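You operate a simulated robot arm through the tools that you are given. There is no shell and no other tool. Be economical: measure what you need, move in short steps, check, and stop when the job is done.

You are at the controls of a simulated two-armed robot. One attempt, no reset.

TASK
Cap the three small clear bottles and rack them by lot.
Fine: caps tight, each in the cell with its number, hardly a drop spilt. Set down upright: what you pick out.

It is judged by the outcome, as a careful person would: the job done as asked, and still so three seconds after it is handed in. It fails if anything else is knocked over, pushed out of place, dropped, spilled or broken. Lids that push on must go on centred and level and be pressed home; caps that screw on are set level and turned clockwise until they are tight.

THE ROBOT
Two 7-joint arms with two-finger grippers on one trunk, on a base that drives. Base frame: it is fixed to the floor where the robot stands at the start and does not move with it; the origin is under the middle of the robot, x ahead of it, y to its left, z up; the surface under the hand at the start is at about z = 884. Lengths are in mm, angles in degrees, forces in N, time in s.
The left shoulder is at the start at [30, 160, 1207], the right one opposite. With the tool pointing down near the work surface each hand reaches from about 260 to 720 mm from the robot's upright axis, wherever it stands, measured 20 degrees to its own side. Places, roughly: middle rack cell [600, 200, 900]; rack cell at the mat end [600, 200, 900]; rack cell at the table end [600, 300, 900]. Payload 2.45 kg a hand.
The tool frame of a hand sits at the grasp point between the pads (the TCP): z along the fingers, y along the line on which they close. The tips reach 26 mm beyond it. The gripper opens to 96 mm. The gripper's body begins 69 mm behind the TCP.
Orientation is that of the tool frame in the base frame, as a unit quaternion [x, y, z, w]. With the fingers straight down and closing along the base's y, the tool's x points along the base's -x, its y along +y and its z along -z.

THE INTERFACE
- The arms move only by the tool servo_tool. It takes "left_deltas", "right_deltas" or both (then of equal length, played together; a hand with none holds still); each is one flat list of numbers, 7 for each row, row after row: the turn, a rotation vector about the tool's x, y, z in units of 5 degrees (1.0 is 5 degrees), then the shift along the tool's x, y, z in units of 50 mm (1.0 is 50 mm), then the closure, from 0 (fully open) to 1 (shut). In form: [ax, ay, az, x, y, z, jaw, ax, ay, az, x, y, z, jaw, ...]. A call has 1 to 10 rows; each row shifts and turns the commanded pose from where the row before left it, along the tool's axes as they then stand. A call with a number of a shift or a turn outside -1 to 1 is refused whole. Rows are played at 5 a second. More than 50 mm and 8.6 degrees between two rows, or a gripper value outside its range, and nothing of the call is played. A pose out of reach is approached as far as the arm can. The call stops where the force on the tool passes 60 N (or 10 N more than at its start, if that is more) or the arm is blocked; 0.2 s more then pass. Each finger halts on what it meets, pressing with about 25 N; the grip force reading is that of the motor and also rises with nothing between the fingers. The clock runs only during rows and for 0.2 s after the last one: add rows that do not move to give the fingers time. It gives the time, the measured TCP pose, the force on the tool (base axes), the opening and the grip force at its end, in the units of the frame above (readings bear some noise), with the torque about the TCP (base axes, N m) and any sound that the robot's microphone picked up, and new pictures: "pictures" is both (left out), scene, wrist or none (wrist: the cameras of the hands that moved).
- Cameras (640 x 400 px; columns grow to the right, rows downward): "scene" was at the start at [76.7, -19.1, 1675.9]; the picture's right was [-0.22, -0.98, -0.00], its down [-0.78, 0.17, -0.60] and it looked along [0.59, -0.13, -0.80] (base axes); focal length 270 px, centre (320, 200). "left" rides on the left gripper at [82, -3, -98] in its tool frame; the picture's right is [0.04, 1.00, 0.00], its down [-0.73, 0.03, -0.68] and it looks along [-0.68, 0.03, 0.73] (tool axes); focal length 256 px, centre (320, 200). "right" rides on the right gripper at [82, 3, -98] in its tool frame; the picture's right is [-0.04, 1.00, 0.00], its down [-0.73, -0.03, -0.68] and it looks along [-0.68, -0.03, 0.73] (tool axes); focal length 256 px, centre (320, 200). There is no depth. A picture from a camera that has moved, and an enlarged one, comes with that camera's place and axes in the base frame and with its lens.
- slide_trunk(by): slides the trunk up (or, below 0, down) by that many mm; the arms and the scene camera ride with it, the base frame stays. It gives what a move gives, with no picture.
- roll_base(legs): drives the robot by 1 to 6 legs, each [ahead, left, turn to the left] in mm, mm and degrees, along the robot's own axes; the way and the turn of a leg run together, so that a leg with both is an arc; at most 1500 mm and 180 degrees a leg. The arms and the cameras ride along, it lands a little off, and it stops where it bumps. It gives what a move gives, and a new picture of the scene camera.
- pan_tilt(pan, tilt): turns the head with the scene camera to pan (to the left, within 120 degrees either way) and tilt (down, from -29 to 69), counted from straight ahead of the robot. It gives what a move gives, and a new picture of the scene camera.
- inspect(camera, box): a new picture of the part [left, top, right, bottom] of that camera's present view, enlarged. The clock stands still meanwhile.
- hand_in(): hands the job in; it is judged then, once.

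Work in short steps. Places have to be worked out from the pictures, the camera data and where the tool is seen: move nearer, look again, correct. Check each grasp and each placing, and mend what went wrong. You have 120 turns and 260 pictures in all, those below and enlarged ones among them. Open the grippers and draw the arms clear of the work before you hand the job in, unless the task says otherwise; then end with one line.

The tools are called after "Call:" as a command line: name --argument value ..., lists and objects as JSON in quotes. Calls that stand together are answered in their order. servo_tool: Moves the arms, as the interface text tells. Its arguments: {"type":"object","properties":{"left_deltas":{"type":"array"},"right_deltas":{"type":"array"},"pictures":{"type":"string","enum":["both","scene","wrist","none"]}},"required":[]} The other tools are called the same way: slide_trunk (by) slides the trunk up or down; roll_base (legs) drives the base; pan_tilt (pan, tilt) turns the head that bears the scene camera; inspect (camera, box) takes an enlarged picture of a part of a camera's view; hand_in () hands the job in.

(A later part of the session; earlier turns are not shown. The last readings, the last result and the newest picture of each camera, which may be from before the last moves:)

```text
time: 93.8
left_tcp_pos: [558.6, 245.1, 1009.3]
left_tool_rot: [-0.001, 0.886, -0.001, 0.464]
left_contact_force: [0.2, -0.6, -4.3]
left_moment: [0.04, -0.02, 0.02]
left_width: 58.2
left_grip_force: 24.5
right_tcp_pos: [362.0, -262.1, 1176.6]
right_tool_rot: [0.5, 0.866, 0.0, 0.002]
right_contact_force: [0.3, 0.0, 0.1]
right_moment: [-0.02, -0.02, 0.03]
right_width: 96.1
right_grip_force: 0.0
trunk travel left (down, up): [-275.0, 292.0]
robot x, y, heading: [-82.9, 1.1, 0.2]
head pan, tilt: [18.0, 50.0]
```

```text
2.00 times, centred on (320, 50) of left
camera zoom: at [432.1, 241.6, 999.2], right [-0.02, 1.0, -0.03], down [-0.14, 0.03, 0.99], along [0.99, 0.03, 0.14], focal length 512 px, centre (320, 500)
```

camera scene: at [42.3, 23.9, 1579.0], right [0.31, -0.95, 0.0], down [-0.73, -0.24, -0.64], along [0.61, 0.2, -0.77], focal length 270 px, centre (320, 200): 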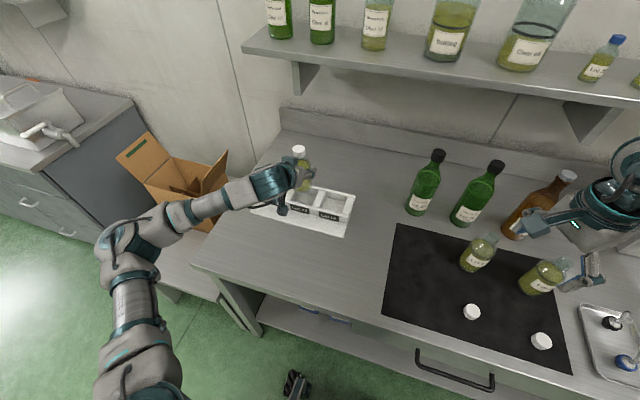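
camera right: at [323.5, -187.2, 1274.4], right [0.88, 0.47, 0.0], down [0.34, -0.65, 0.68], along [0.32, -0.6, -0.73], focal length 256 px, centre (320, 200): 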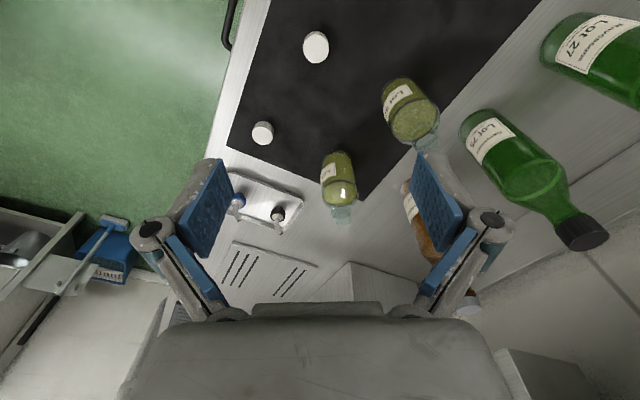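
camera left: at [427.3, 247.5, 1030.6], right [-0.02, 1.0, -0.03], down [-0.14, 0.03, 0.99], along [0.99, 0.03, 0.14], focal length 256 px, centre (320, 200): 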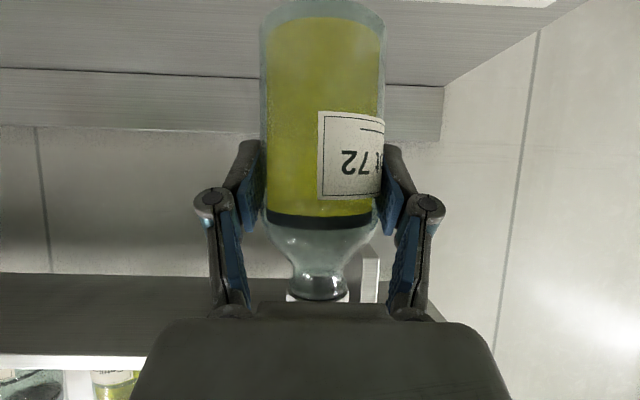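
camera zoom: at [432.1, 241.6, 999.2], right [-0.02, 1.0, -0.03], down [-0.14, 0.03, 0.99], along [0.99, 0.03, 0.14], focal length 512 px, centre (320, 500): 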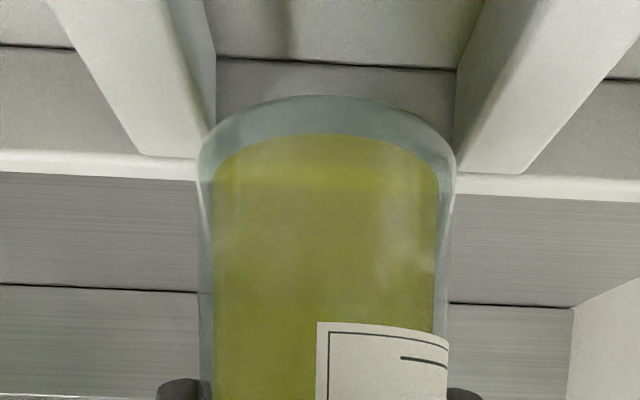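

The left view shows the bottle between the dividers, with +2 mm in y needed. I correct and lower 16 mm gently to test the fit.

Call:
servo_tool --left_deltas '[0, 0, 0, 0.13, 0.04, 0.09, 1, 0, 0, 0, 0.13, 0, 0.09, 1, 0, 0, 0, 0, 0, 0, 1]' --pictures "none"

Call:
inspect --camera "scene" --box '[265, 160, 345, 220]'

Call:
inspect --camera "left" --box '[160, 0, 480, 100]'

```text
time: 94.6
left_tcp_pos: [559.4, 247.3, 992.9]
left_tool_rot: [-0.001, 0.886, -0.001, 0.464]
left_contact_force: [0.5, 0.4, -4.1]
left_moment: [0.03, 0.01, 0.01]
left_width: 58.3
left_grip_force: 24.9
right_tcp_pos: [363.1, -261.8, 1175.4]
right_tool_rot: [0.499, 0.866, 0.0, 0.002]
right_contact_force: [-0.1, 0.3, 0.4]
right_moment: [0.01, 0.01, -0.02]
right_width: 96.0
right_grip_force: 0.1
trunk travel left (down, up): [-275.0, 292.0]
robot x, y, heading: [-79.7, -0.2, 0.0]
head pan, tilt: [18.0, 50.0]
```

```text
6.67 times, centred on (305, 190) of scene
camera zoom: at [42.2, 24.0, 1579.0], right [0.31, -0.95, 0.0], down [-0.73, -0.24, -0.64], along [0.61, 0.2, -0.77], focal length 1800 px, centre (420, 267)
```

zoom: 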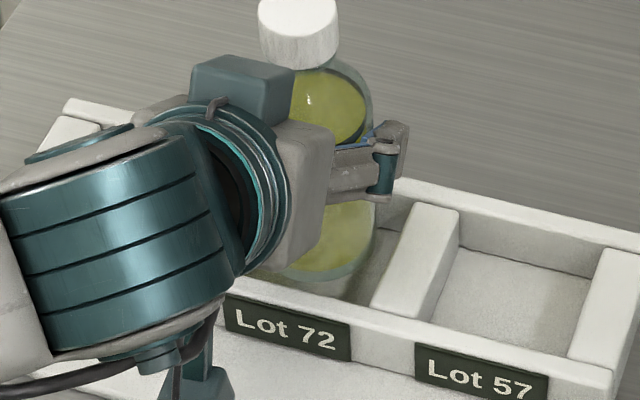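

```text
2.00 times, centred on (320, 50) of left
camera zoom: at [432.4, 244.5, 982.5], right [-0.02, 1.0, -0.03], down [-0.14, 0.03, 0.99], along [0.99, 0.03, 0.14], focal length 512 px, centre (320, 500)
```

zoom: 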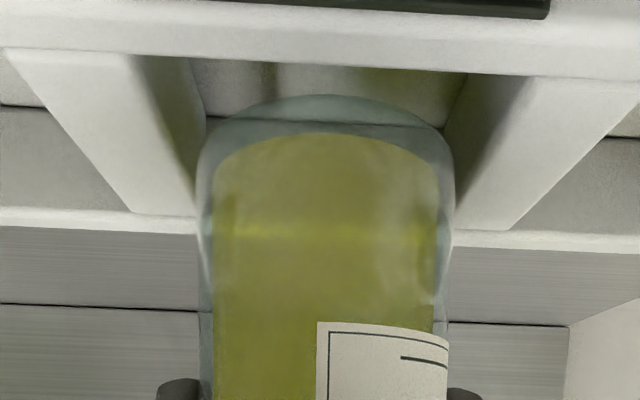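

The bottle is centred and entering without contact. I lower further in small steps until it rests on the cell floor.

Call:
servo_tool --left_deltas '[0, 0, 0, 0.11, 0, 0.077, 1, 0, 0, 0, 0.11, 0, 0.077, 1, 0, 0, 0, 0, 0, 0, 1]' --pictures "none"

Call:
inspect --camera "left" --box '[160, 0, 480, 100]'

Call:
servo_tool --left_deltas '[0, 0, 0, 0.065, 0, 0.046, 1, 0, 0, 0, 0.065, 0, 0.046, 1, 0, 0, 0, 0, 0, 0, 1]' --pictures "none"

Call:
inspect --camera "scene" --box '[265, 160, 345, 220]'

```text
time: 95.4
left_tcp_pos: [558.8, 247.7, 980.7]
left_tool_rot: [-0.001, 0.886, -0.001, 0.463]
left_contact_force: [-0.1, -0.4, -3.9]
left_moment: [-0.01, 0.03, -0.02]
left_width: 58.3
left_grip_force: 25.1
right_tcp_pos: [363.1, -262.3, 1176.8]
right_tool_rot: [0.499, 0.867, 0.001, 0.001]
right_contact_force: [0.3, -0.5, 0.1]
right_moment: [-0.04, -0.03, -0.05]
right_width: 96.2
right_grip_force: 0.0
trunk travel left (down, up): [-275.0, 292.0]
robot x, y, heading: [-78.2, 0.7, -0.1]
head pan, tilt: [18.0, 50.0]
```

```text
2.00 times, centred on (320, 50) of left
camera zoom: at [432.4, 244.2, 969.6], right [-0.02, 1.0, -0.03], down [-0.14, 0.03, 0.99], along [0.99, 0.03, 0.14], focal length 512 px, centre (320, 500)
```

zoom: 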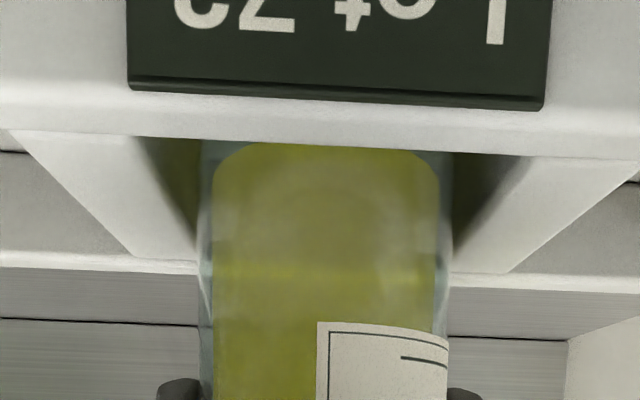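

```text
time: 96.2
left_tcp_pos: [559.9, 246.2, 972.0]
left_tool_rot: [-0.002, 0.886, 0.0, 0.464]
left_contact_force: [0.4, 0.2, -4.0]
left_moment: [0.01, 0.04, -0.03]
left_width: 58.1
left_grip_force: 24.8
right_tcp_pos: [362.7, -262.5, 1176.8]
right_tool_rot: [0.5, 0.866, 0.001, 0.002]
right_contact_force: [0.3, -0.1, 0.0]
right_moment: [0.0, 0.0, 0.0]
right_width: 96.0
right_grip_force: 0.1
trunk travel left (down, up): [-275.0, 292.0]
robot x, y, heading: [-82.1, -0.1, -0.1]
head pan, tilt: [18.0, 50.0]
```

```text
6.67 times, centred on (305, 190) of scene
camera zoom: at [42.2, 24.0, 1579.0], right [0.31, -0.95, 0.0], down [-0.73, -0.24, -0.64], along [0.61, 0.2, -0.77], focal length 1800 px, centre (420, 267)
```

zoom: 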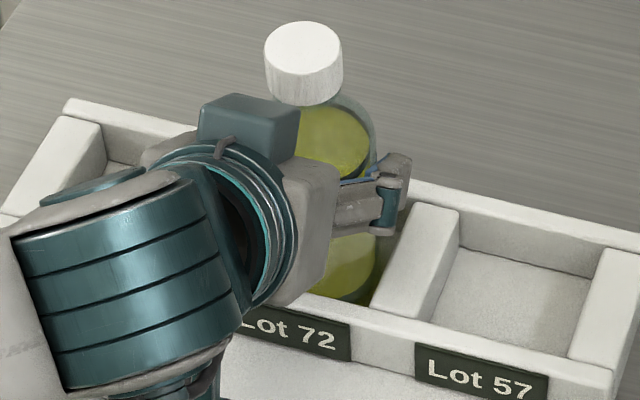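

The bottle is inside the cell. I keep lowering until the force changes.

Call:
servo_tool --left_deltas '[0, 0, 0, 0.045, 0, 0.032, 1, 0, 0, 0, 0.045, 0, 0.032, 1, 0, 0, 0, 0, 0, 0, 1]' --pictures "none"

Call:
servo_tool --left_deltas '[0, 0, 0, 0.04, 0, 0.028, 1, 0, 0, 0, 0, 0, 0, 1]' --pictures "none"

Call:
servo_tool --left_deltas '[0, 0, 0, 0.04, 0, 0.028, 1, 0, 0, 0, 0, 0, 0, 1]' --pictures "none"

```text
time: 97.0
left_tcp_pos: [558.8, 247.5, 966.2]
left_tool_rot: [-0.001, 0.886, 0.0, 0.464]
left_contact_force: [0.0, 0.3, -4.2]
left_moment: [0.0, 0.06, 0.02]
left_width: 57.9
left_grip_force: 24.9
right_tcp_pos: [363.2, -261.3, 1175.7]
right_tool_rot: [0.499, 0.867, 0.001, 0.002]
right_contact_force: [-0.1, 0.3, 0.4]
right_moment: [0.0, -0.03, -0.02]
right_width: 96.0
right_grip_force: 0.0
trunk travel left (down, up): [-275.0, 292.0]
robot x, y, heading: [-79.1, -0.9, 0.1]
head pan, tilt: [18.0, 50.0]
```

```text
time: 97.6
left_tcp_pos: [559.9, 247.2, 963.8]
left_tool_rot: [-0.001, 0.886, -0.001, 0.463]
left_contact_force: [0.5, 0.5, -4.2]
left_moment: [0.0, -0.02, 0.01]
left_width: 58.4
left_grip_force: 25.2
right_tcp_pos: [362.6, -263.5, 1176.9]
right_tool_rot: [0.499, 0.866, 0.001, 0.003]
right_contact_force: [0.4, -0.1, 0.7]
right_moment: [0.0, 0.01, -0.02]
right_width: 96.1
right_grip_force: 0.1
trunk travel left (down, up): [-275.0, 292.0]
robot x, y, heading: [-76.8, 1.3, 0.1]
head pan, tilt: [18.0, 50.0]
```

```text
time: 98.2
left_tcp_pos: [560.3, 246.4, 961.3]
left_tool_rot: [0.0, 0.886, -0.002, 0.464]
left_contact_force: [-0.3, 0.6, -4.1]
left_moment: [-0.03, 0.01, 0.01]
left_width: 58.1
left_grip_force: 25.2
right_tcp_pos: [363.1, -263.7, 1177.3]
right_tool_rot: [0.499, 0.867, 0.001, 0.003]
right_contact_force: [-0.3, 0.6, -0.5]
right_moment: [0.02, 0.02, 0.02]
right_width: 96.1
right_grip_force: 0.1
trunk travel left (down, up): [-275.0, 292.0]
robot x, y, heading: [-81.5, 0.3, 0.1]
head pan, tilt: [18.0, 50.0]
```

Still hanging free; a few more mm.

Call:
servo_tool --left_deltas '[0, 0, 0, 0.035, 0, 0.0245, 1, 0, 0, 0, 0, 0, 0, 1]' --pictures "none"

Call:
servo_tool --left_deltas '[0, 0, 0, 0.035, 0, 0.0245, 1, 0, 0, 0, 0, 0, 0, 1]' --pictures "none"

Call:
inspect --camera "scene" --box '[265, 160, 345, 220]'

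Call:
inspect --camera "left" --box '[160, 0, 480, 160]'

```text
time: 98.8
left_tcp_pos: [558.8, 246.8, 961.0]
left_tool_rot: [-0.001, 0.886, 0.0, 0.464]
left_contact_force: [0.4, 1.0, 2.1]
left_moment: [0.18, -0.02, -0.04]
left_width: 58.3
left_grip_force: 25.4
right_tcp_pos: [362.8, -262.4, 1176.3]
right_tool_rot: [0.499, 0.866, 0.0, 0.003]
right_contact_force: [-0.5, 0.0, 0.1]
right_moment: [0.02, -0.01, -0.01]
right_width: 95.9
right_grip_force: 0.1
trunk travel left (down, up): [-275.0, 292.0]
robot x, y, heading: [-79.0, 0.4, 0.1]
head pan, tilt: [18.0, 50.0]
```

```text
time: 99.4
left_tcp_pos: [559.3, 247.1, 959.0]
left_tool_rot: [-0.002, 0.884, 0.0, 0.467]
left_contact_force: [0.9, -0.1, 12.0]
left_moment: [0.23, 0.15, 0.02]
left_width: 58.4
left_grip_force: 25.1
right_tcp_pos: [360.9, -264.3, 1176.3]
right_tool_rot: [0.499, 0.867, 0.002, 0.004]
right_contact_force: [1.1, 0.5, 0.7]
right_moment: [0.0, -0.01, -0.03]
right_width: 95.9
right_grip_force: 0.1
trunk travel left (down, up): [-275.0, 292.0]
robot x, y, heading: [-79.7, -4.1, 0.2]
head pan, tilt: [18.0, 50.0]
```

```text
6.67 times, centred on (305, 190) of scene
camera zoom: at [39.1, 22.2, 1579.5], right [0.31, -0.95, 0.0], down [-0.73, -0.24, -0.64], along [0.61, 0.2, -0.77], focal length 1800 px, centre (420, 267)
```

zoom: 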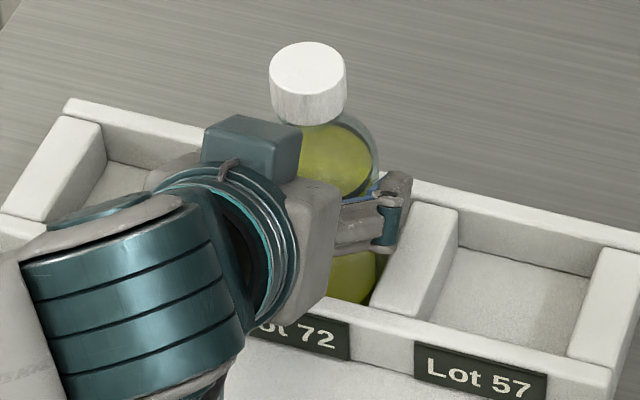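

```text
2.00 times, centred on (320, 80) of left
camera zoom: at [432.0, 242.4, 948.7], right [-0.02, 1.0, -0.03], down [-0.15, 0.03, 0.99], along [0.99, 0.03, 0.14], focal length 512 px, centre (320, 440)
```

zoom: 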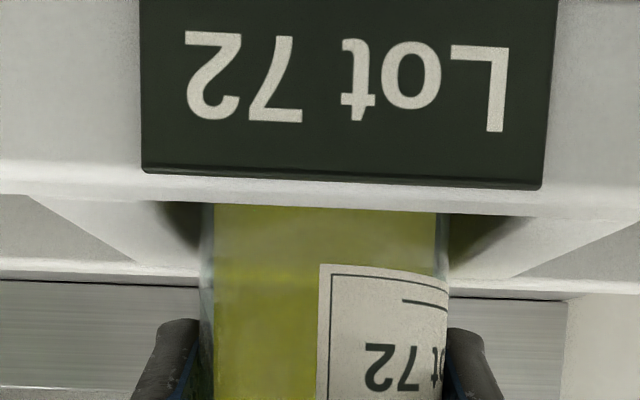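

It has landed (about +16 N). I ease up slightly, open, and back straight out.

Call:
servo_tool --left_deltas '[0, 0, 0, -0.02, 0, -0.014, 1, 0, 0, 0, 0, 0, 0, 0.6, 0, 0, 0, 0, 0, 0, 0.2, 0, 0, 0, 0, 0, 0, 0, 0, 0, 0, 0, 0, 0, 0, 0, 0, 0, 0.25, 0, -0.35, 0, 0, 0, 0, 0.4, 0, -0.58, 0, 0, 0, 0, 0.459, 0, -0.655, 0, 0, 0, 0, 0.2, 0, -0.8, 0]' --pictures "both"

Call:
inspect --camera "scene" --box '[265, 160, 345, 220]'

```text
time: 101.4
left_tcp_pos: [420.9, 247.6, 974.6]
left_tool_rot: [-0.001, 0.886, -0.001, 0.464]
left_contact_force: [-0.6, 0.0, -0.2]
left_moment: [-0.03, -0.02, 0.02]
left_width: 96.2
left_grip_force: 0.0
right_tcp_pos: [361.0, -262.1, 1177.8]
right_tool_rot: [0.499, 0.867, 0.001, 0.002]
right_contact_force: [0.4, -0.2, -0.1]
right_moment: [0.02, -0.03, 0.01]
right_width: 96.0
right_grip_force: 0.0
trunk travel left (down, up): [-275.0, 292.0]
robot x, y, heading: [-82.9, -2.5, -0.2]
head pan, tilt: [18.0, 50.0]
camera scene: at [38.7, 24.2, 1579.4], right [0.31, -0.95, 0.0], down [-0.73, -0.24, -0.64], along [0.61, 0.2, -0.77], focal length 270 px, centre (320, 200)
camera left: at [294.3, 244.8, 963.1], right [-0.02, 1.0, -0.03], down [-0.14, 0.03, 0.99], along [0.99, 0.03, 0.14], focal length 256 px, centre (320, 200)
```

scene: 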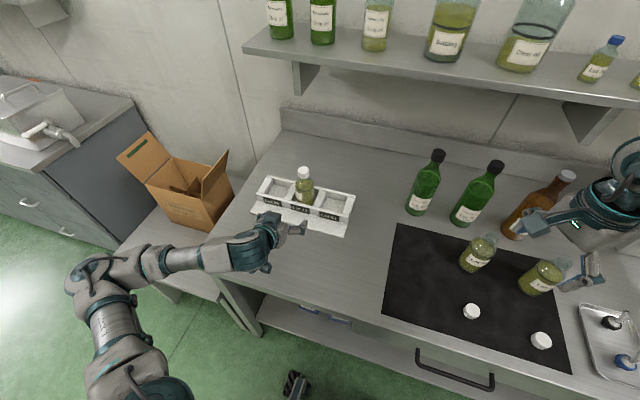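
left: 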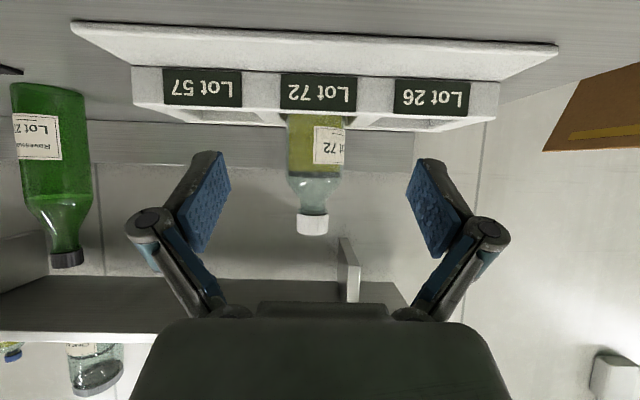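

```text
6.67 times, centred on (305, 190) of scene
camera zoom: at [38.7, 24.2, 1579.4], right [0.31, -0.95, 0.0], down [-0.73, -0.24, -0.64], along [0.61, 0.2, -0.77], focal length 1800 px, centre (420, 267)
```

zoom: 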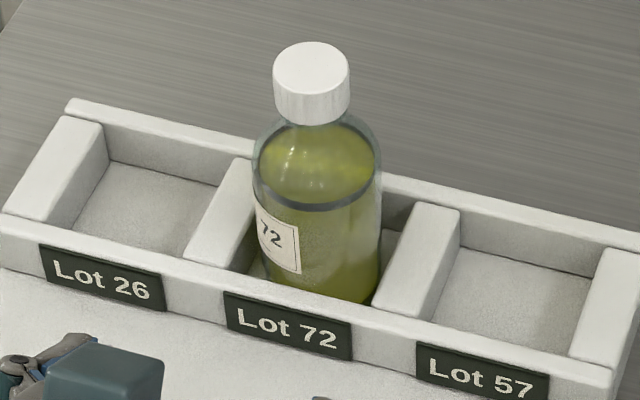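

Bottle 72 stands capped and level in its cell. For bottle 57, I shift the base 120 mm to the right and turn the head back.

Call:
roll_base --legs '[[0, -120, 0]]'

Call:
pan_tilt --pan -10 --tilt 56

```text
time: 102.6
left_tcp_pos: [422.5, 170.6, 962.1]
left_tool_rot: [-0.011, 0.886, -0.014, 0.463]
left_contact_force: [-0.3, 2.7, -0.7]
left_moment: [-0.11, -0.07, -0.14]
left_width: 96.2
left_grip_force: 0.0
right_tcp_pos: [364.2, -332.6, 1185.2]
right_tool_rot: [0.498, 0.867, -0.016, 0.012]
right_contact_force: [-1.0, 0.9, -0.2]
right_moment: [-0.14, 0.0, -0.01]
right_width: 96.0
right_grip_force: 0.0
trunk travel left (down, up): [-275.0, 292.0]
robot x, y, heading: [-78.5, -109.6, 0.2]
head pan, tilt: [18.0, 50.0]
camera scene: at [41.3, -32.1, 1577.0], right [0.31, -0.95, 0.03], down [-0.73, -0.26, -0.63], along [0.61, 0.17, -0.78], focal length 270 px, centre (320, 200)
```

scene: 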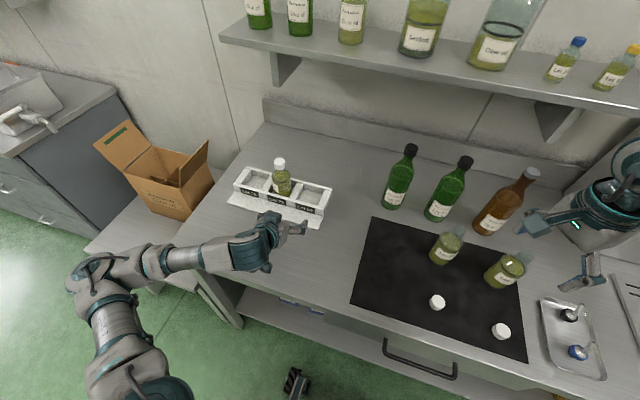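

```text
time: 103.5
left_tcp_pos: [420.8, 163.2, 968.4]
left_tool_rot: [-0.009, 0.886, -0.004, 0.464]
left_contact_force: [-0.1, 1.7, 0.3]
left_moment: [-0.09, -0.01, -0.09]
left_width: 96.1
left_grip_force: 0.0
right_tcp_pos: [360.3, -344.8, 1183.9]
right_tool_rot: [0.496, 0.868, -0.008, 0.009]
right_contact_force: [-0.7, 1.0, 0.2]
right_moment: [-0.07, -0.02, -0.03]
right_width: 96.1
right_grip_force: 0.2
trunk travel left (down, up): [-275.0, 292.0]
robot x, y, heading: [-79.8, -107.5, 0.2]
head pan, tilt: [-10.0, 56.0]
camera scene: at [37.4, -75.9, 1571.1], right [-0.17, -0.99, 0.03], down [-0.82, 0.12, -0.56], along [0.55, -0.12, -0.83], focal length 270 px, centre (320, 200)
```

scene: 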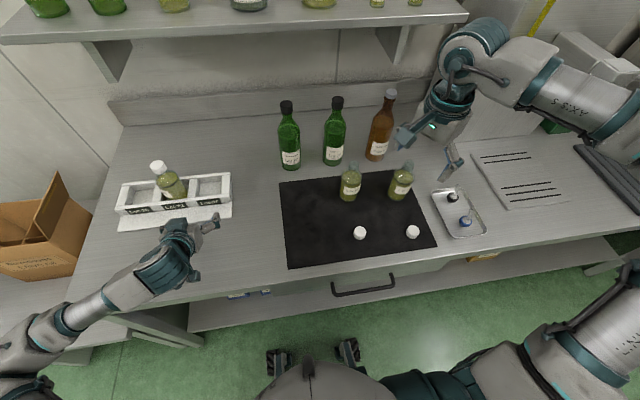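

The robot seems to be still swaying after the drive, so I wait and re-read.

Call:
servo_tool --left_deltas '[0, 0, 0, 0, 0, 0, 0, 0, 0, 0, 0, 0, 0, 0, 0, 0, 0, 0, 0, 0, 0, 0, 0, 0, 0, 0, 0, 0, 0, 0, 0, 0, 0, 0, 0]' --right_deltas '[0, 0, 0, 0, 0, 0, 0, 0, 0, 0, 0, 0, 0, 0, 0, 0, 0, 0, 0, 0, 0, 0, 0, 0, 0, 0, 0, 0, 0, 0, 0, 0, 0, 0, 0]' --pictures "both"

```text
time: 104.9
left_tcp_pos: [417.8, 121.4, 978.6]
left_tool_rot: [0.001, 0.884, 0.003, 0.467]
left_contact_force: [0.4, -1.0, 0.0]
left_moment: [0.03, 0.02, 0.01]
left_width: 96.2
left_grip_force: 0.2
right_tcp_pos: [357.0, -388.9, 1177.4]
right_tool_rot: [0.499, 0.867, 0.005, 0.005]
right_contact_force: [-0.8, 0.2, 0.0]
right_moment: [-0.04, -0.04, 0.01]
right_width: 95.7
right_grip_force: 0.2
trunk travel left (down, up): [-275.0, 292.0]
robot x, y, heading: [-77.9, -118.4, 0.0]
head pan, tilt: [-10.0, 56.0]
stopped in row 5 (left hand): the arm was blocked; the commanded pose is now the measured one
camera scene: at [36.9, -151.9, 1571.2], right [-0.17, -0.98, -0.01], down [-0.82, 0.15, -0.55], along [0.55, -0.09, -0.83], focal length 270 px, centre (320, 200)
camera right: at [317.0, -316.5, 1275.9], right [0.88, 0.47, 0.01], down [0.34, -0.65, 0.68], along [0.32, -0.6, -0.73], focal length 256 px, centre (320, 200)
camera left: at [290.5, 118.8, 967.2], right [-0.02, 1.0, -0.03], down [-0.15, 0.02, 0.99], along [0.99, 0.03, 0.15], focal length 256 px, centre (320, 200)
```

scene: 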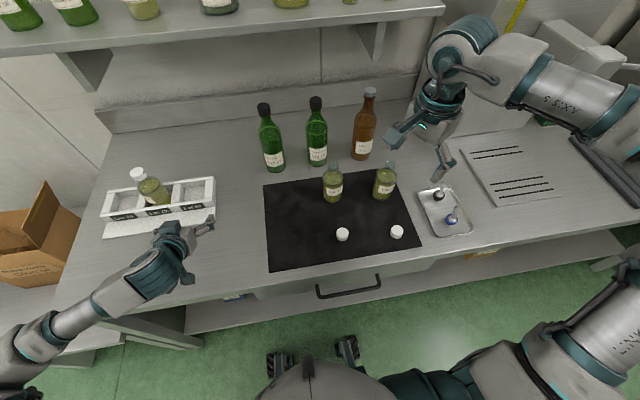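
right: 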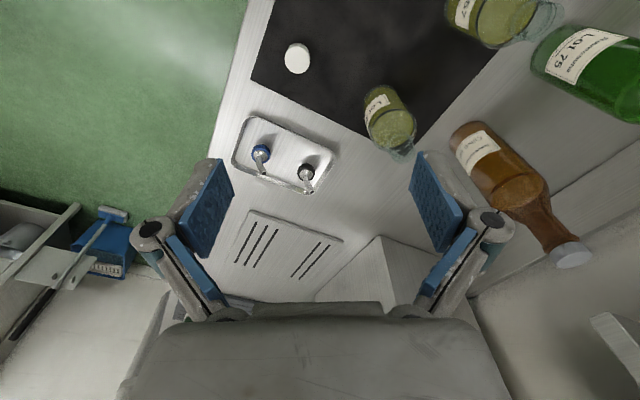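
left: 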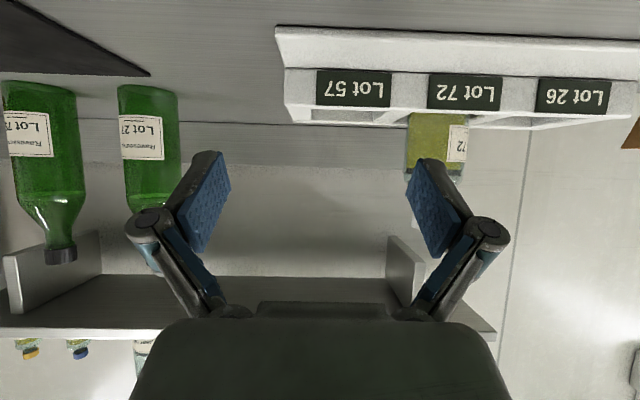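

Settled now, with the base at about y=-120. I rewind the right wrist while yawing the left hand back to -50°, then bring the right hand above the middle cap.

Call:
servo_tool --left_deltas '[0.819, 0, 0.574, 0, 0, 0, 0, 0.819, 0, 0.574, 0, 0, 0, 0, 0.819, 0, 0.574, 0, 0, 0, 0, 0.819, 0, 0.574, 0, 0, 0, 0, 0.819, 0, 0.574, 0, 0, 0, 0, 0.819, 0, 0.574, 0, 0, 0, 0, 0.819, 0, 0.574, 0, 0, 0, 0, 0.819, 0, 0.574, 0, 0, 0, 0, 0.819, 0, 0.574, 0, 0, 0, 0, 0.819, 0, 0.574, 0, 0, 0, 0]' --right_deltas '[0, 0, -1, 0, 0, 0, 0, 0, 0, -1, 0, 0, 0, 0, 0, 0, -1, 0, 0, 0, 0, 0, 0, -1, 0, 0, 0, 0, 0, 0, -1, 0, 0, 0, 0, 0, 0, -1, 0, 0, 0, 0, 0, 0, -1, 0, 0, 0, 0, 0, 0, -1, 0, 0, 0, 0, 0, 0, -1, 0, 0, 0, 0, 0, 0, -1, 0, 0, 0, 0]' --pictures "none"

Call:
servo_tool --right_deltas '[0, 0, -1, 0, 0, 0, 0, 0, 0, -1, 0, 0, 0, 0, 0, 0, -1, 0, 0, 0, 0, 0, 0, -1, 0, 0, 0, 0, 0, 0, -1, 0, 0, 0, 0, 0, 0, -1, 0, 0, 0, 0, 0, 0, -1, 0, 0, 0, 0, 0, 0, -1, 0, 0, 0, 0, 0, 0, -1, 0, 0, 0, 0, 0, 0, -1, 0, 0, 0, 0]' --pictures "none"

Call:
servo_tool --right_deltas '[0, 0, 0, -0.343, 0.365, 0.85, 0, 0, 0, 0, -0.343, 0.365, 0.85, 0, 0, 0, 0, -0.343, 0.365, 0.85, 0, 0, 0, 0, -0.343, 0.365, 0.85, 0, 0, 0, 0, -0.343, 0.365, 0.85, 0, 0, 0, 0, 0, 0, 0, 0]' --pictures "wrist"

```text
time: 107.1
left_tcp_pos: [417.5, 120.2, 976.5]
left_tool_rot: [0.318, 0.826, -0.162, 0.436]
left_contact_force: [0.2, -0.3, -0.6]
left_moment: [0.01, -0.02, 0.01]
left_width: 96.0
left_grip_force: 0.0
left hand out of reach, approached as far as the arm can: row 9, 10
right_tcp_pos: [357.8, -381.3, 1179.9]
right_tool_rot: [0.085, 0.996, 0.0, 0.006]
right_contact_force: [-0.3, -0.1, 0.4]
right_moment: [0.0, -0.02, -0.02]
right_width: 95.9
right_grip_force: 0.1
trunk travel left (down, up): [-275.0, 292.0]
robot x, y, heading: [-76.0, -118.3, 0.2]
head pan, tilt: [-10.0, 56.0]
```

```text
time: 109.3
left_tcp_pos: [419.5, 114.5, 976.8]
left_tool_rot: [0.318, 0.827, -0.159, 0.435]
left_contact_force: [-0.3, -0.3, -0.6]
left_moment: [-0.03, -0.02, 0.0]
left_width: 96.0
left_grip_force: 0.2
right_tcp_pos: [359.4, -389.1, 1177.0]
right_tool_rot: [-0.343, 0.939, 0.0, 0.004]
right_contact_force: [1.1, 0.3, 0.4]
right_moment: [0.02, 0.01, 0.02]
right_width: 95.9
right_grip_force: 0.1
trunk travel left (down, up): [-275.0, 292.0]
robot x, y, heading: [-79.6, -118.2, -0.3]
head pan, tilt: [-10.0, 56.0]
```

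```text
time: 110.7
left_tcp_pos: [416.9, 117.0, 979.4]
left_tool_rot: [0.318, 0.826, -0.159, 0.436]
left_contact_force: [0.0, 0.2, -0.8]
left_moment: [-0.01, -0.01, 0.0]
left_width: 96.2
left_grip_force: 0.2
right_tcp_pos: [365.2, -260.4, 965.7]
right_tool_rot: [-0.343, 0.939, -0.001, 0.006]
right_contact_force: [-0.8, 0.5, 0.4]
right_moment: [0.02, -0.02, 0.01]
right_width: 95.9
right_grip_force: 0.1
trunk travel left (down, up): [-275.0, 292.0]
robot x, y, heading: [-81.7, -116.3, 0.2]
head pan, tilt: [-10.0, 56.0]
camera right: at [299.8, -310.6, 1062.8], right [-0.61, 0.79, -0.01], down [0.57, 0.45, 0.69], along [0.54, 0.42, -0.73], focal length 256 px, centre (320, 200)
```

right: 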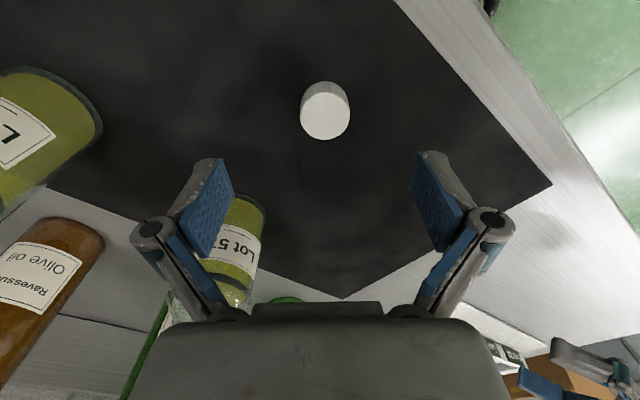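

The cap is at about (356,-264). I correct, turn to -50°, lower to about 942 and re-check.

Call:
servo_tool --right_deltas '[0, 0, 0, 0.19, 0.068, 0.23, 0, 0, 0, -1, 0, 0, 0.2, 0, 0, 0, -1, 0, 0, 0, 0, 0, 0, 0, 0, 0, 0, 0, 0, 0, 0, 0, 0, 0, 0]' --pictures "wrist"

Call:
inspect --camera "right" --box '[220, 60, 420, 200]'

```text
time: 111.9
left_tcp_pos: [417.5, 115.9, 977.6]
left_tool_rot: [0.318, 0.827, -0.16, 0.436]
left_contact_force: [-0.6, -0.3, -1.1]
left_moment: [0.05, -0.01, -0.01]
left_width: 96.2
left_grip_force: 0.1
right_tcp_pos: [357.1, -264.9, 945.2]
right_tool_rot: [-0.423, 0.906, -0.002, 0.005]
right_contact_force: [0.7, 0.3, -0.3]
right_moment: [0.01, 0.03, -0.02]
right_width: 95.9
right_grip_force: 0.0
trunk travel left (down, up): [-275.0, 292.0]
robot x, y, heading: [-80.6, -123.7, 0.0]
head pan, tilt: [-10.0, 56.0]
camera right: at [301.1, -324.5, 1041.8], right [-0.74, 0.67, -0.01], down [0.49, 0.54, 0.69], along [0.46, 0.5, -0.73], focal length 256 px, centre (320, 200)
```

right: 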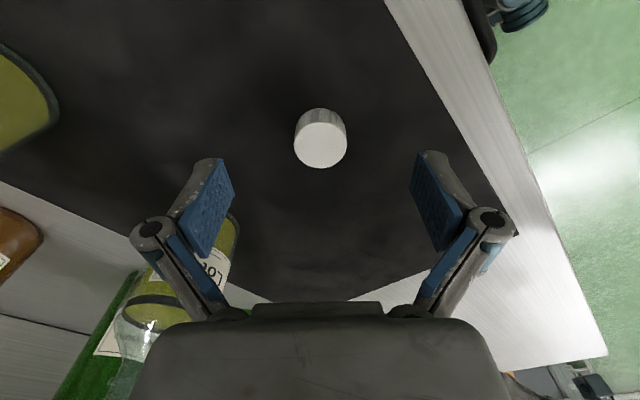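

```text
2.86 times, centred on (320, 130) of right
camera zoom: at [301.1, -324.5, 1041.8], right [-0.74, 0.67, -0.01], down [0.49, 0.54, 0.69], along [0.46, 0.5, -0.73], focal length 731 px, centre (320, 400)
```

zoom: 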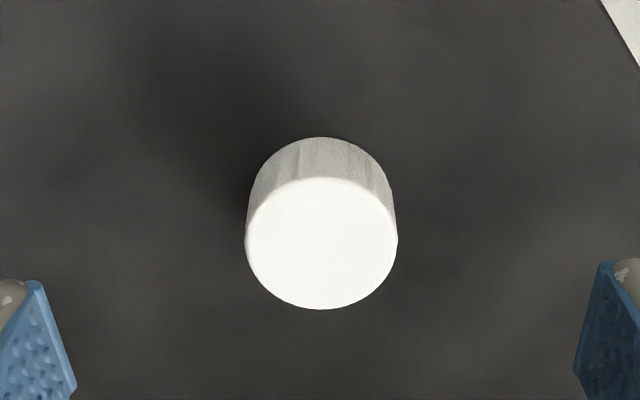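

Well centred. I descend and grip the cap.

Call:
servo_tool --right_deltas '[0, 0, 0, 0, 0, 0.31, 0, 0, 0, 0, 0, 0, 0.31, 0, 0, 0, 0, 0, 0, 0, 0, 0, 0, 0, 0, 0, 0, 1, 0, 0, 0, 0, 0, 0, 1, 0, 0, 0, 0, 0, 0, 1, 0, 0, 0, 0, 0, -1, 1, 0, 0, 0, 0, 0, -1, 1, 0, 0, 0, 0, 0, -1, 1, 0, 0, 0, 0, 0, -1, 1]' --pictures "none"

Call:
inspect --camera "right" --box '[220, 60, 420, 200]'

```text
time: 114.1
left_tcp_pos: [416.9, 118.9, 976.6]
left_tool_rot: [0.317, 0.827, -0.16, 0.436]
left_contact_force: [0.7, 0.2, 0.0]
left_moment: [-0.03, -0.01, 0.03]
left_width: 95.8
left_grip_force: 0.0
right_tcp_pos: [352.8, -262.7, 1115.3]
right_tool_rot: [-0.423, 0.906, -0.002, 0.004]
right_contact_force: [-0.5, -0.4, 0.7]
right_moment: [-0.04, -0.01, -0.01]
right_width: 32.5
right_grip_force: 25.2
trunk travel left (down, up): [-275.0, 292.0]
robot x, y, heading: [-77.3, -121.2, -0.1]
head pan, tilt: [-10.0, 56.0]
```

```text
2.86 times, centred on (320, 130) of right
camera zoom: at [297.4, -323.0, 1213.1], right [-0.74, 0.67, -0.01], down [0.49, 0.54, 0.68], along [0.46, 0.5, -0.73], focal length 731 px, centre (320, 400)
```

zoom: 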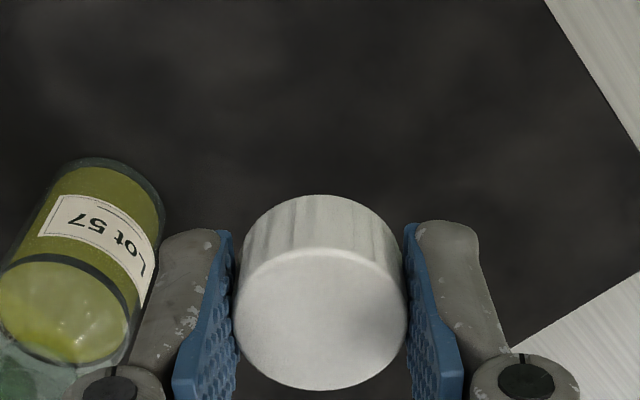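

Cap gripped. Now the left hand travels to a standoff in front of bottle 57.

Call:
servo_tool --left_deltas '[0, 0, 0, -0.317, -0.755, 0.609, 0, 0, 0, 0, -0.317, -0.755, 0.609, 0, 0, 0, 0, -0.317, -0.755, 0.609, 0, 0, 0, 0, -0.317, -0.755, 0.609, 0, 0, 0, 0, -0.317, -0.755, 0.609, 0, 0, 0, 0, -0.317, -0.755, 0.609, 0, 0, 0, 0, 0, 0, 0, 0]' --pictures "both"

```text
refused: row 1 steps farther than a row can; nothing moved
```

I'll use smaller steps.

Call:
servo_tool --left_deltas '[0, 0, 0, -0.238, -0.566, 0.457, 0, 0, 0, 0, -0.238, -0.566, 0.457, 0, 0, 0, 0, -0.238, -0.566, 0.457, 0, 0, 0, 0, -0.238, -0.566, 0.457, 0, 0, 0, 0, -0.238, -0.566, 0.457, 0, 0, 0, 0, -0.238, -0.566, 0.457, 0, 0, 0, 0, -0.238, -0.566, 0.457, 0, 0, 0, 0, -0.238, -0.566, 0.457, 0, 0, 0, 0, 0, 0, 0, 0]' --pictures "both"

Call:
inspect --camera "left" --box '[240, 40, 440, 300]'

```text
time: 116.1
left_tcp_pos: [422.4, -189.3, 946.7]
left_tool_rot: [0.318, 0.827, -0.16, 0.436]
left_contact_force: [-0.1, 0.5, 0.4]
left_moment: [0.03, 0.0, 0.01]
left_width: 96.2
left_grip_force: 0.1
right_tcp_pos: [353.6, -266.5, 1114.8]
right_tool_rot: [-0.424, 0.906, -0.001, 0.005]
right_contact_force: [0.5, 0.3, -0.7]
right_moment: [-0.05, 0.02, 0.01]
right_width: 32.2
right_grip_force: 25.2
trunk travel left (down, up): [-275.0, 292.0]
robot x, y, heading: [-79.4, -119.0, 0.0]
head pan, tilt: [-10.0, 56.0]
camera scene: at [38.7, -134.3, 1571.3], right [-0.17, -0.99, 0.0], down [-0.82, 0.14, -0.56], along [0.55, -0.1, -0.83], focal length 270 px, centre (320, 200)
camera left: at [325.4, -107.1, 936.7], right [0.65, 0.76, -0.02], down [-0.09, 0.11, 0.99], along [0.76, -0.64, 0.14], focal length 256 px, centre (320, 200)
```

scene: 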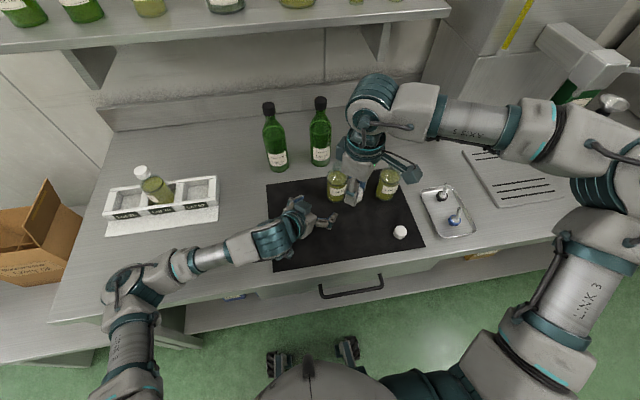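
left: 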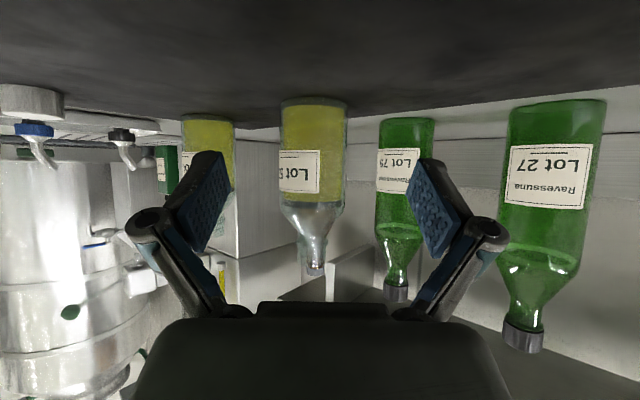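

```text
1.54 times, centred on (340, 170) of left
camera zoom: at [325.4, -107.1, 936.7], right [0.65, 0.76, -0.02], down [-0.09, 0.11, 0.99], along [0.76, -0.64, 0.14], focal length 394 px, centre (289, 246)
```

zoom: 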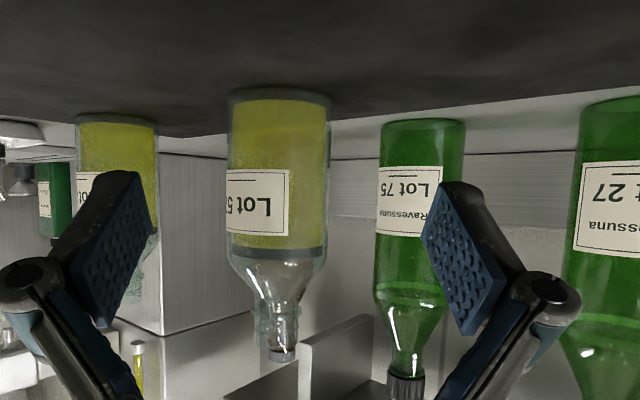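

Bottle 57's axis is at (497,-260). I advance around it and close.

Call:
servo_tool --left_deltas '[0, 0, 0, -0.271, -0.009, 0.318, 0, 0, 0, 0, -0.271, -0.009, 0.318, 0, 0, 0, 0, -0.271, -0.009, 0.318, 0, 0, 0, 0, -0.271, -0.009, 0.318, 0, 0, 0, 0, -0.271, -0.009, 0.318, 0, 0, 0, 0, 0, 0, 0, 0, 0, 0, 0, 0, 0, 0, 0.3, 0, 0, 0, 0, 0, 0, 0.4, 0, 0, 0, 0, 0, 0, 1, 0, 0, 0, 0, 0, 0, 1]' --pictures "wrist"

```text
time: 118.3
left_tcp_pos: [496.7, -260.9, 960.1]
left_tool_rot: [0.319, 0.826, -0.161, 0.435]
left_contact_force: [-3.3, -1.1, 1.5]
left_moment: [-0.12, 0.11, -0.02]
left_width: 58.6
left_grip_force: 24.7
right_tcp_pos: [354.0, -266.2, 1115.2]
right_tool_rot: [-0.424, 0.906, -0.001, 0.005]
right_contact_force: [0.3, 0.8, 0.0]
right_moment: [-0.03, 0.03, 0.02]
right_width: 32.0
right_grip_force: 25.5
trunk travel left (down, up): [-275.0, 292.0]
robot x, y, heading: [-78.9, -118.5, 0.1]
head pan, tilt: [-10.0, 56.0]
camera left: at [400.0, -178.9, 948.5], right [0.65, 0.76, -0.02], down [-0.09, 0.11, 0.99], along [0.76, -0.64, 0.14], focal length 256 px, centre (320, 200)
```

left: 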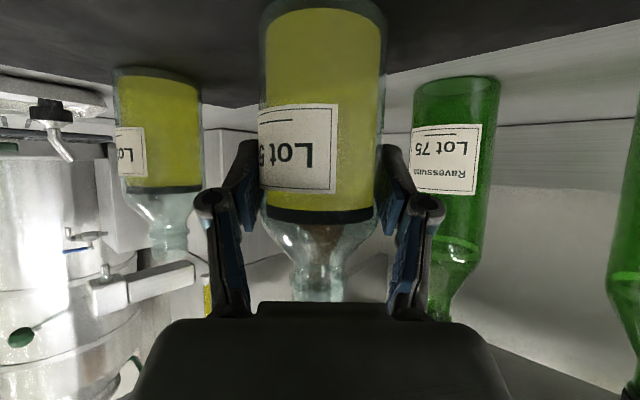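

Gripped. I lift it 10 mm and carry it slowly to the meeting point (385,-283).

Call:
servo_tool --left_deltas '[0, 0, 0, -0.164, 0, -0.115, 1, 0, 0, 0, 0, 0, 0, 1, 0, 0, 0, 0.098, -0.228, -0.14, 1, 0, 0, 0, 0.098, -0.228, -0.14, 1, 0, 0, 0, 0.098, -0.228, -0.14, 1, 0, 0, 0, 0.098, -0.228, -0.14, 1, 0, 0, 0, 0.098, -0.228, -0.14, 1, 0, 0, 0, 0.098, -0.228, -0.14, 1, 0, 0, 0, 0.098, -0.228, -0.14, 1, 0, 0, 0, 0.098, -0.228, -0.14, 1]' --pictures "none"

Call:
servo_tool --left_deltas '[0, 0, 0, 0.08, 0, 0.055, 1, 0, 0, 0, 0.06, 0, 0.042, 1, 0, 0, 0, 0, 0, 0, 1]' --pictures "both"

```text
time: 120.5
left_tcp_pos: [384.3, -282.9, 967.1]
left_tool_rot: [0.318, 0.827, -0.16, 0.435]
left_contact_force: [0.8, 0.1, -3.2]
left_moment: [0.05, 0.01, -0.01]
left_width: 58.7
left_grip_force: 24.6
right_tcp_pos: [353.9, -266.6, 1114.6]
right_tool_rot: [-0.424, 0.906, -0.001, 0.005]
right_contact_force: [0.5, 0.0, 0.2]
right_moment: [0.01, -0.01, 0.01]
right_width: 32.3
right_grip_force: 24.4
trunk travel left (down, up): [-275.0, 292.0]
robot x, y, heading: [-82.0, -119.3, 0.2]
head pan, tilt: [-10.0, 56.0]
```

```text
time: 121.3
left_tcp_pos: [384.9, -280.3, 959.7]
left_tool_rot: [0.318, 0.827, -0.16, 0.435]
left_contact_force: [-0.1, 1.4, -0.1]
left_moment: [0.07, -0.07, 0.02]
left_width: 58.6
left_grip_force: 24.7
right_tcp_pos: [354.4, -264.7, 1115.1]
right_tool_rot: [-0.424, 0.906, -0.001, 0.005]
right_contact_force: [-0.7, -0.5, 0.0]
right_moment: [0.0, -0.02, -0.01]
right_width: 32.0
right_grip_force: 25.1
trunk travel left (down, up): [-275.0, 292.0]
robot x, y, heading: [-79.0, -118.6, -0.0]
head pan, tilt: [-10.0, 56.0]
camera scene: at [38.9, -133.8, 1571.4], right [-0.17, -0.99, 0.0], down [-0.82, 0.14, -0.56], along [0.55, -0.1, -0.83], focal length 270 px, centre (320, 200)
camera left: at [288.5, -199.4, 948.4], right [0.65, 0.76, -0.02], down [-0.09, 0.11, 0.99], along [0.76, -0.64, 0.14], focal length 256 px, centre (320, 200)
```

scene: 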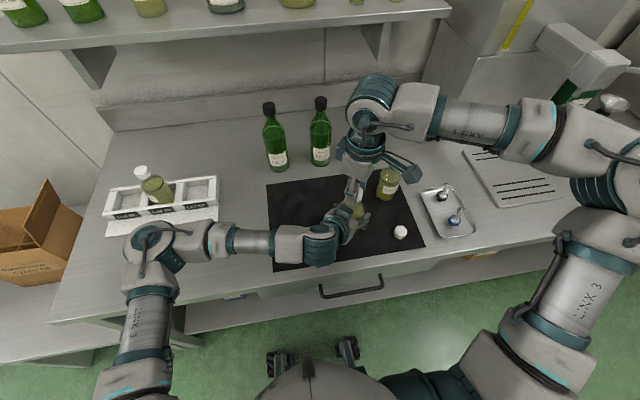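
left: 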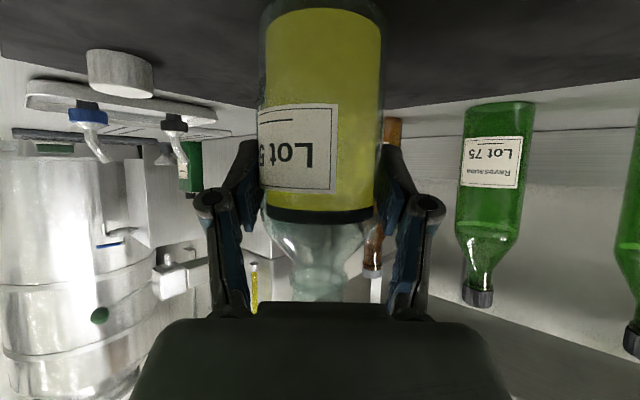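

Bottle 57 is on the mat at the meeting point. I move the cap over its neck and check the alignment.

Call:
servo_tool --right_deltas '[0, 0, 0, -0.055, -0.353, 0, 1, 0, 0, 0, -0.055, -0.353, 0, 1, 0, 0, 0, 0, 0, 0.4, 1, 0, 0, 0, 0, 0, 0.4, 1, 0, 0, 0, 0, 0, 0, 1]' --left_deltas '[0, 0, 0, 0.016, 0, 0.011, 1, 0, 0, 0, 0, 0, 0, 1, 0, 0, 0, 0, 0, 0, 1, 0, 0, 0, 0, 0, 0, 1, 0, 0, 0, 0, 0, 0, 1]' --pictures "none"

Call:
inspect --camera "right" --box '[220, 60, 420, 200]'

Call:
inspect --camera "left" --box '[220, 80, 420, 320]'

Call:
inspect --camera "scene" --box '[320, 170, 400, 240]'

```text
time: 122.5
left_tcp_pos: [385.8, -282.0, 959.9]
left_tool_rot: [0.317, 0.827, -0.159, 0.436]
left_contact_force: [0.9, 1.5, 12.8]
left_moment: [-0.1, -0.15, 0.02]
left_width: 58.4
left_grip_force: 24.8
right_tcp_pos: [386.8, -280.5, 1075.0]
right_tool_rot: [-0.423, 0.906, -0.002, 0.006]
right_contact_force: [0.3, 0.7, 0.3]
right_moment: [0.01, 0.0, 0.03]
right_width: 32.3
right_grip_force: 24.9
trunk travel left (down, up): [-275.0, 292.0]
robot x, y, heading: [-82.2, -120.5, 0.3]
head pan, tilt: [-10.0, 56.0]
```

```text
2.86 times, centred on (320, 130) of right
camera zoom: at [330.0, -340.8, 1171.9], right [-0.74, 0.67, -0.01], down [0.49, 0.54, 0.69], along [0.46, 0.5, -0.73], focal length 731 px, centre (320, 400)
```

zoom: 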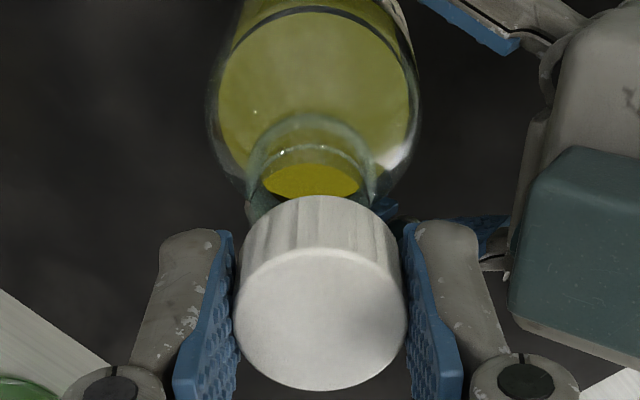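

```text
1.67 times, centred on (320, 200) of left
camera zoom: at [288.4, -199.5, 948.0], right [0.65, 0.76, -0.02], down [-0.1, 0.11, 0.99], along [0.76, -0.64, 0.14], focal length 427 px, centre (320, 200)
```

zoom: 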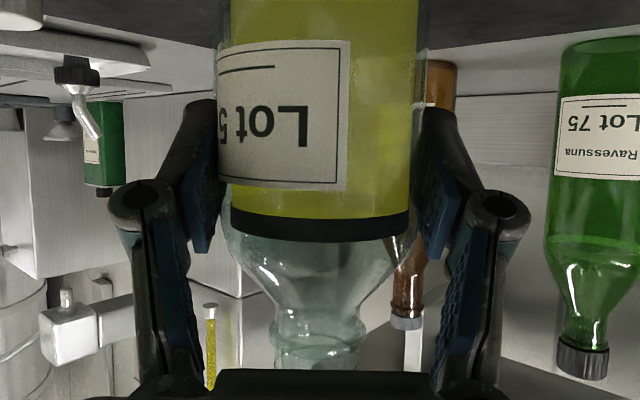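

```text
5.71 times, centred on (360, 205) of scene
camera zoom: at [37.4, -132.6, 1571.6], right [-0.17, -0.99, 0.0], down [-0.82, 0.14, -0.56], along [0.55, -0.1, -0.83], focal length 1542 px, centre (91, 171)
```

zoom: 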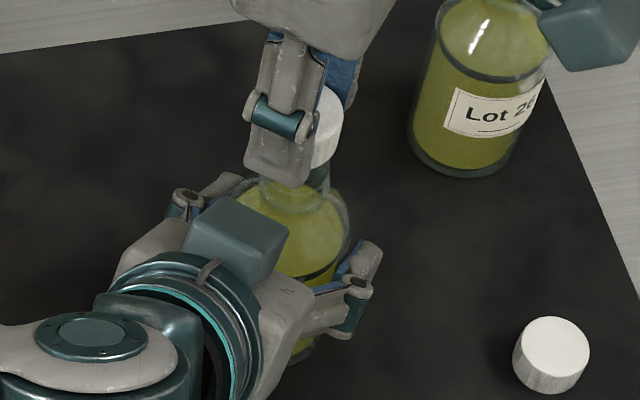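

The neck sits about 1.5 mm in -y and, by both estimates, about 3.6 mm towards tool +x of the cap. I correct both and lower slowly.

Call:
servo_tool --right_deltas '[0, 0, 0, 0.072, -0.03, 0, 1, 0, 0, 0, 0, 0, 0.3, 1, 0, 0, 0, 0, 0, 0, 1]' --pictures "none"

Call:
inspect --camera "right" --box '[220, 60, 420, 200]'

Call:
servo_tool --right_deltas '[0, 0, 0, 0, 0, 0.05, 1, 0, 0, 0, 0, 0, 0.05, 1, 0, 0, 0, 0, 0, 0, 1]' --pictures "none"

Call:
inspect --camera "left" --box '[250, 220, 390, 320]'

```text
time: 123.3
left_tcp_pos: [386.1, -281.6, 959.6]
left_tool_rot: [0.319, 0.826, -0.16, 0.436]
left_contact_force: [2.1, 1.1, 17.5]
left_moment: [-0.08, -0.19, 0.02]
left_width: 58.5
left_grip_force: 25.2
right_tcp_pos: [385.0, -284.7, 1059.7]
right_tool_rot: [-0.423, 0.906, -0.002, 0.006]
right_contact_force: [-0.5, -0.4, -0.1]
right_moment: [0.02, -0.02, -0.02]
right_width: 32.3
right_grip_force: 24.5
trunk travel left (down, up): [-275.0, 292.0]
robot x, y, heading: [-77.8, -118.8, 0.1]
head pan, tilt: [-10.0, 56.0]
```

```text
2.86 times, centred on (320, 130) of right
camera zoom: at [329.5, -344.4, 1157.0], right [-0.74, 0.67, -0.01], down [0.49, 0.54, 0.69], along [0.46, 0.5, -0.73], focal length 731 px, centre (320, 400)
```

zoom: 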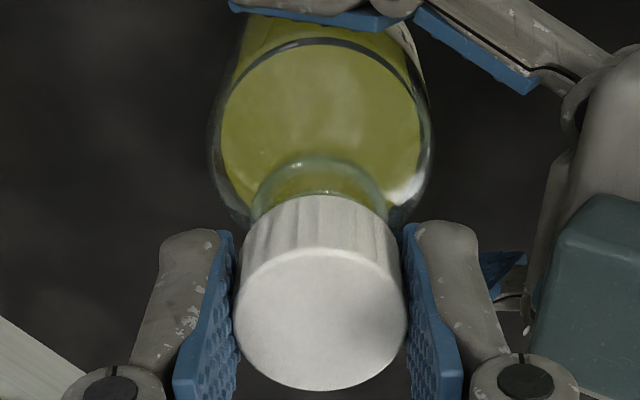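

```text
time: 124.1
left_tcp_pos: [385.7, -282.5, 959.1]
left_tool_rot: [0.318, 0.826, -0.161, 0.435]
left_contact_force: [2.1, -1.4, 16.9]
left_moment: [-0.02, -0.12, -0.05]
left_width: 58.8
left_grip_force: 24.6
right_tcp_pos: [385.2, -285.8, 1053.7]
right_tool_rot: [-0.423, 0.906, -0.002, 0.004]
right_contact_force: [1.1, 2.6, -1.7]
right_moment: [0.06, -0.02, -0.02]
right_width: 32.2
right_grip_force: 25.1
trunk travel left (down, up): [-275.0, 292.0]
robot x, y, heading: [-81.1, -118.8, 0.3]
head pan, tilt: [-10.0, 56.0]
```

```text
4.00 times, centred on (320, 270) of left
camera zoom: at [288.2, -199.5, 947.2], right [0.65, 0.76, -0.02], down [-0.09, 0.11, 0.99], along [0.76, -0.64, 0.14], focal length 1024 px, centre (320, -80)
```

zoom: 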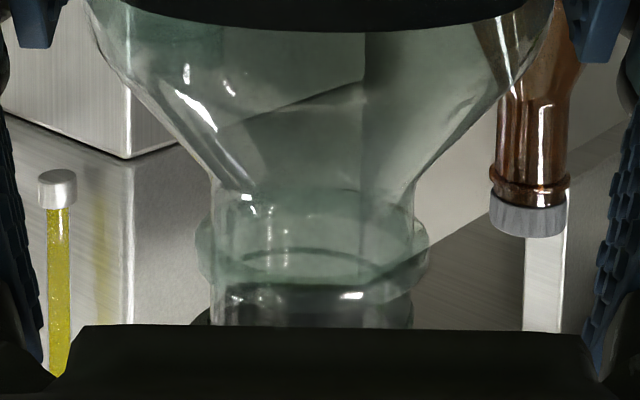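

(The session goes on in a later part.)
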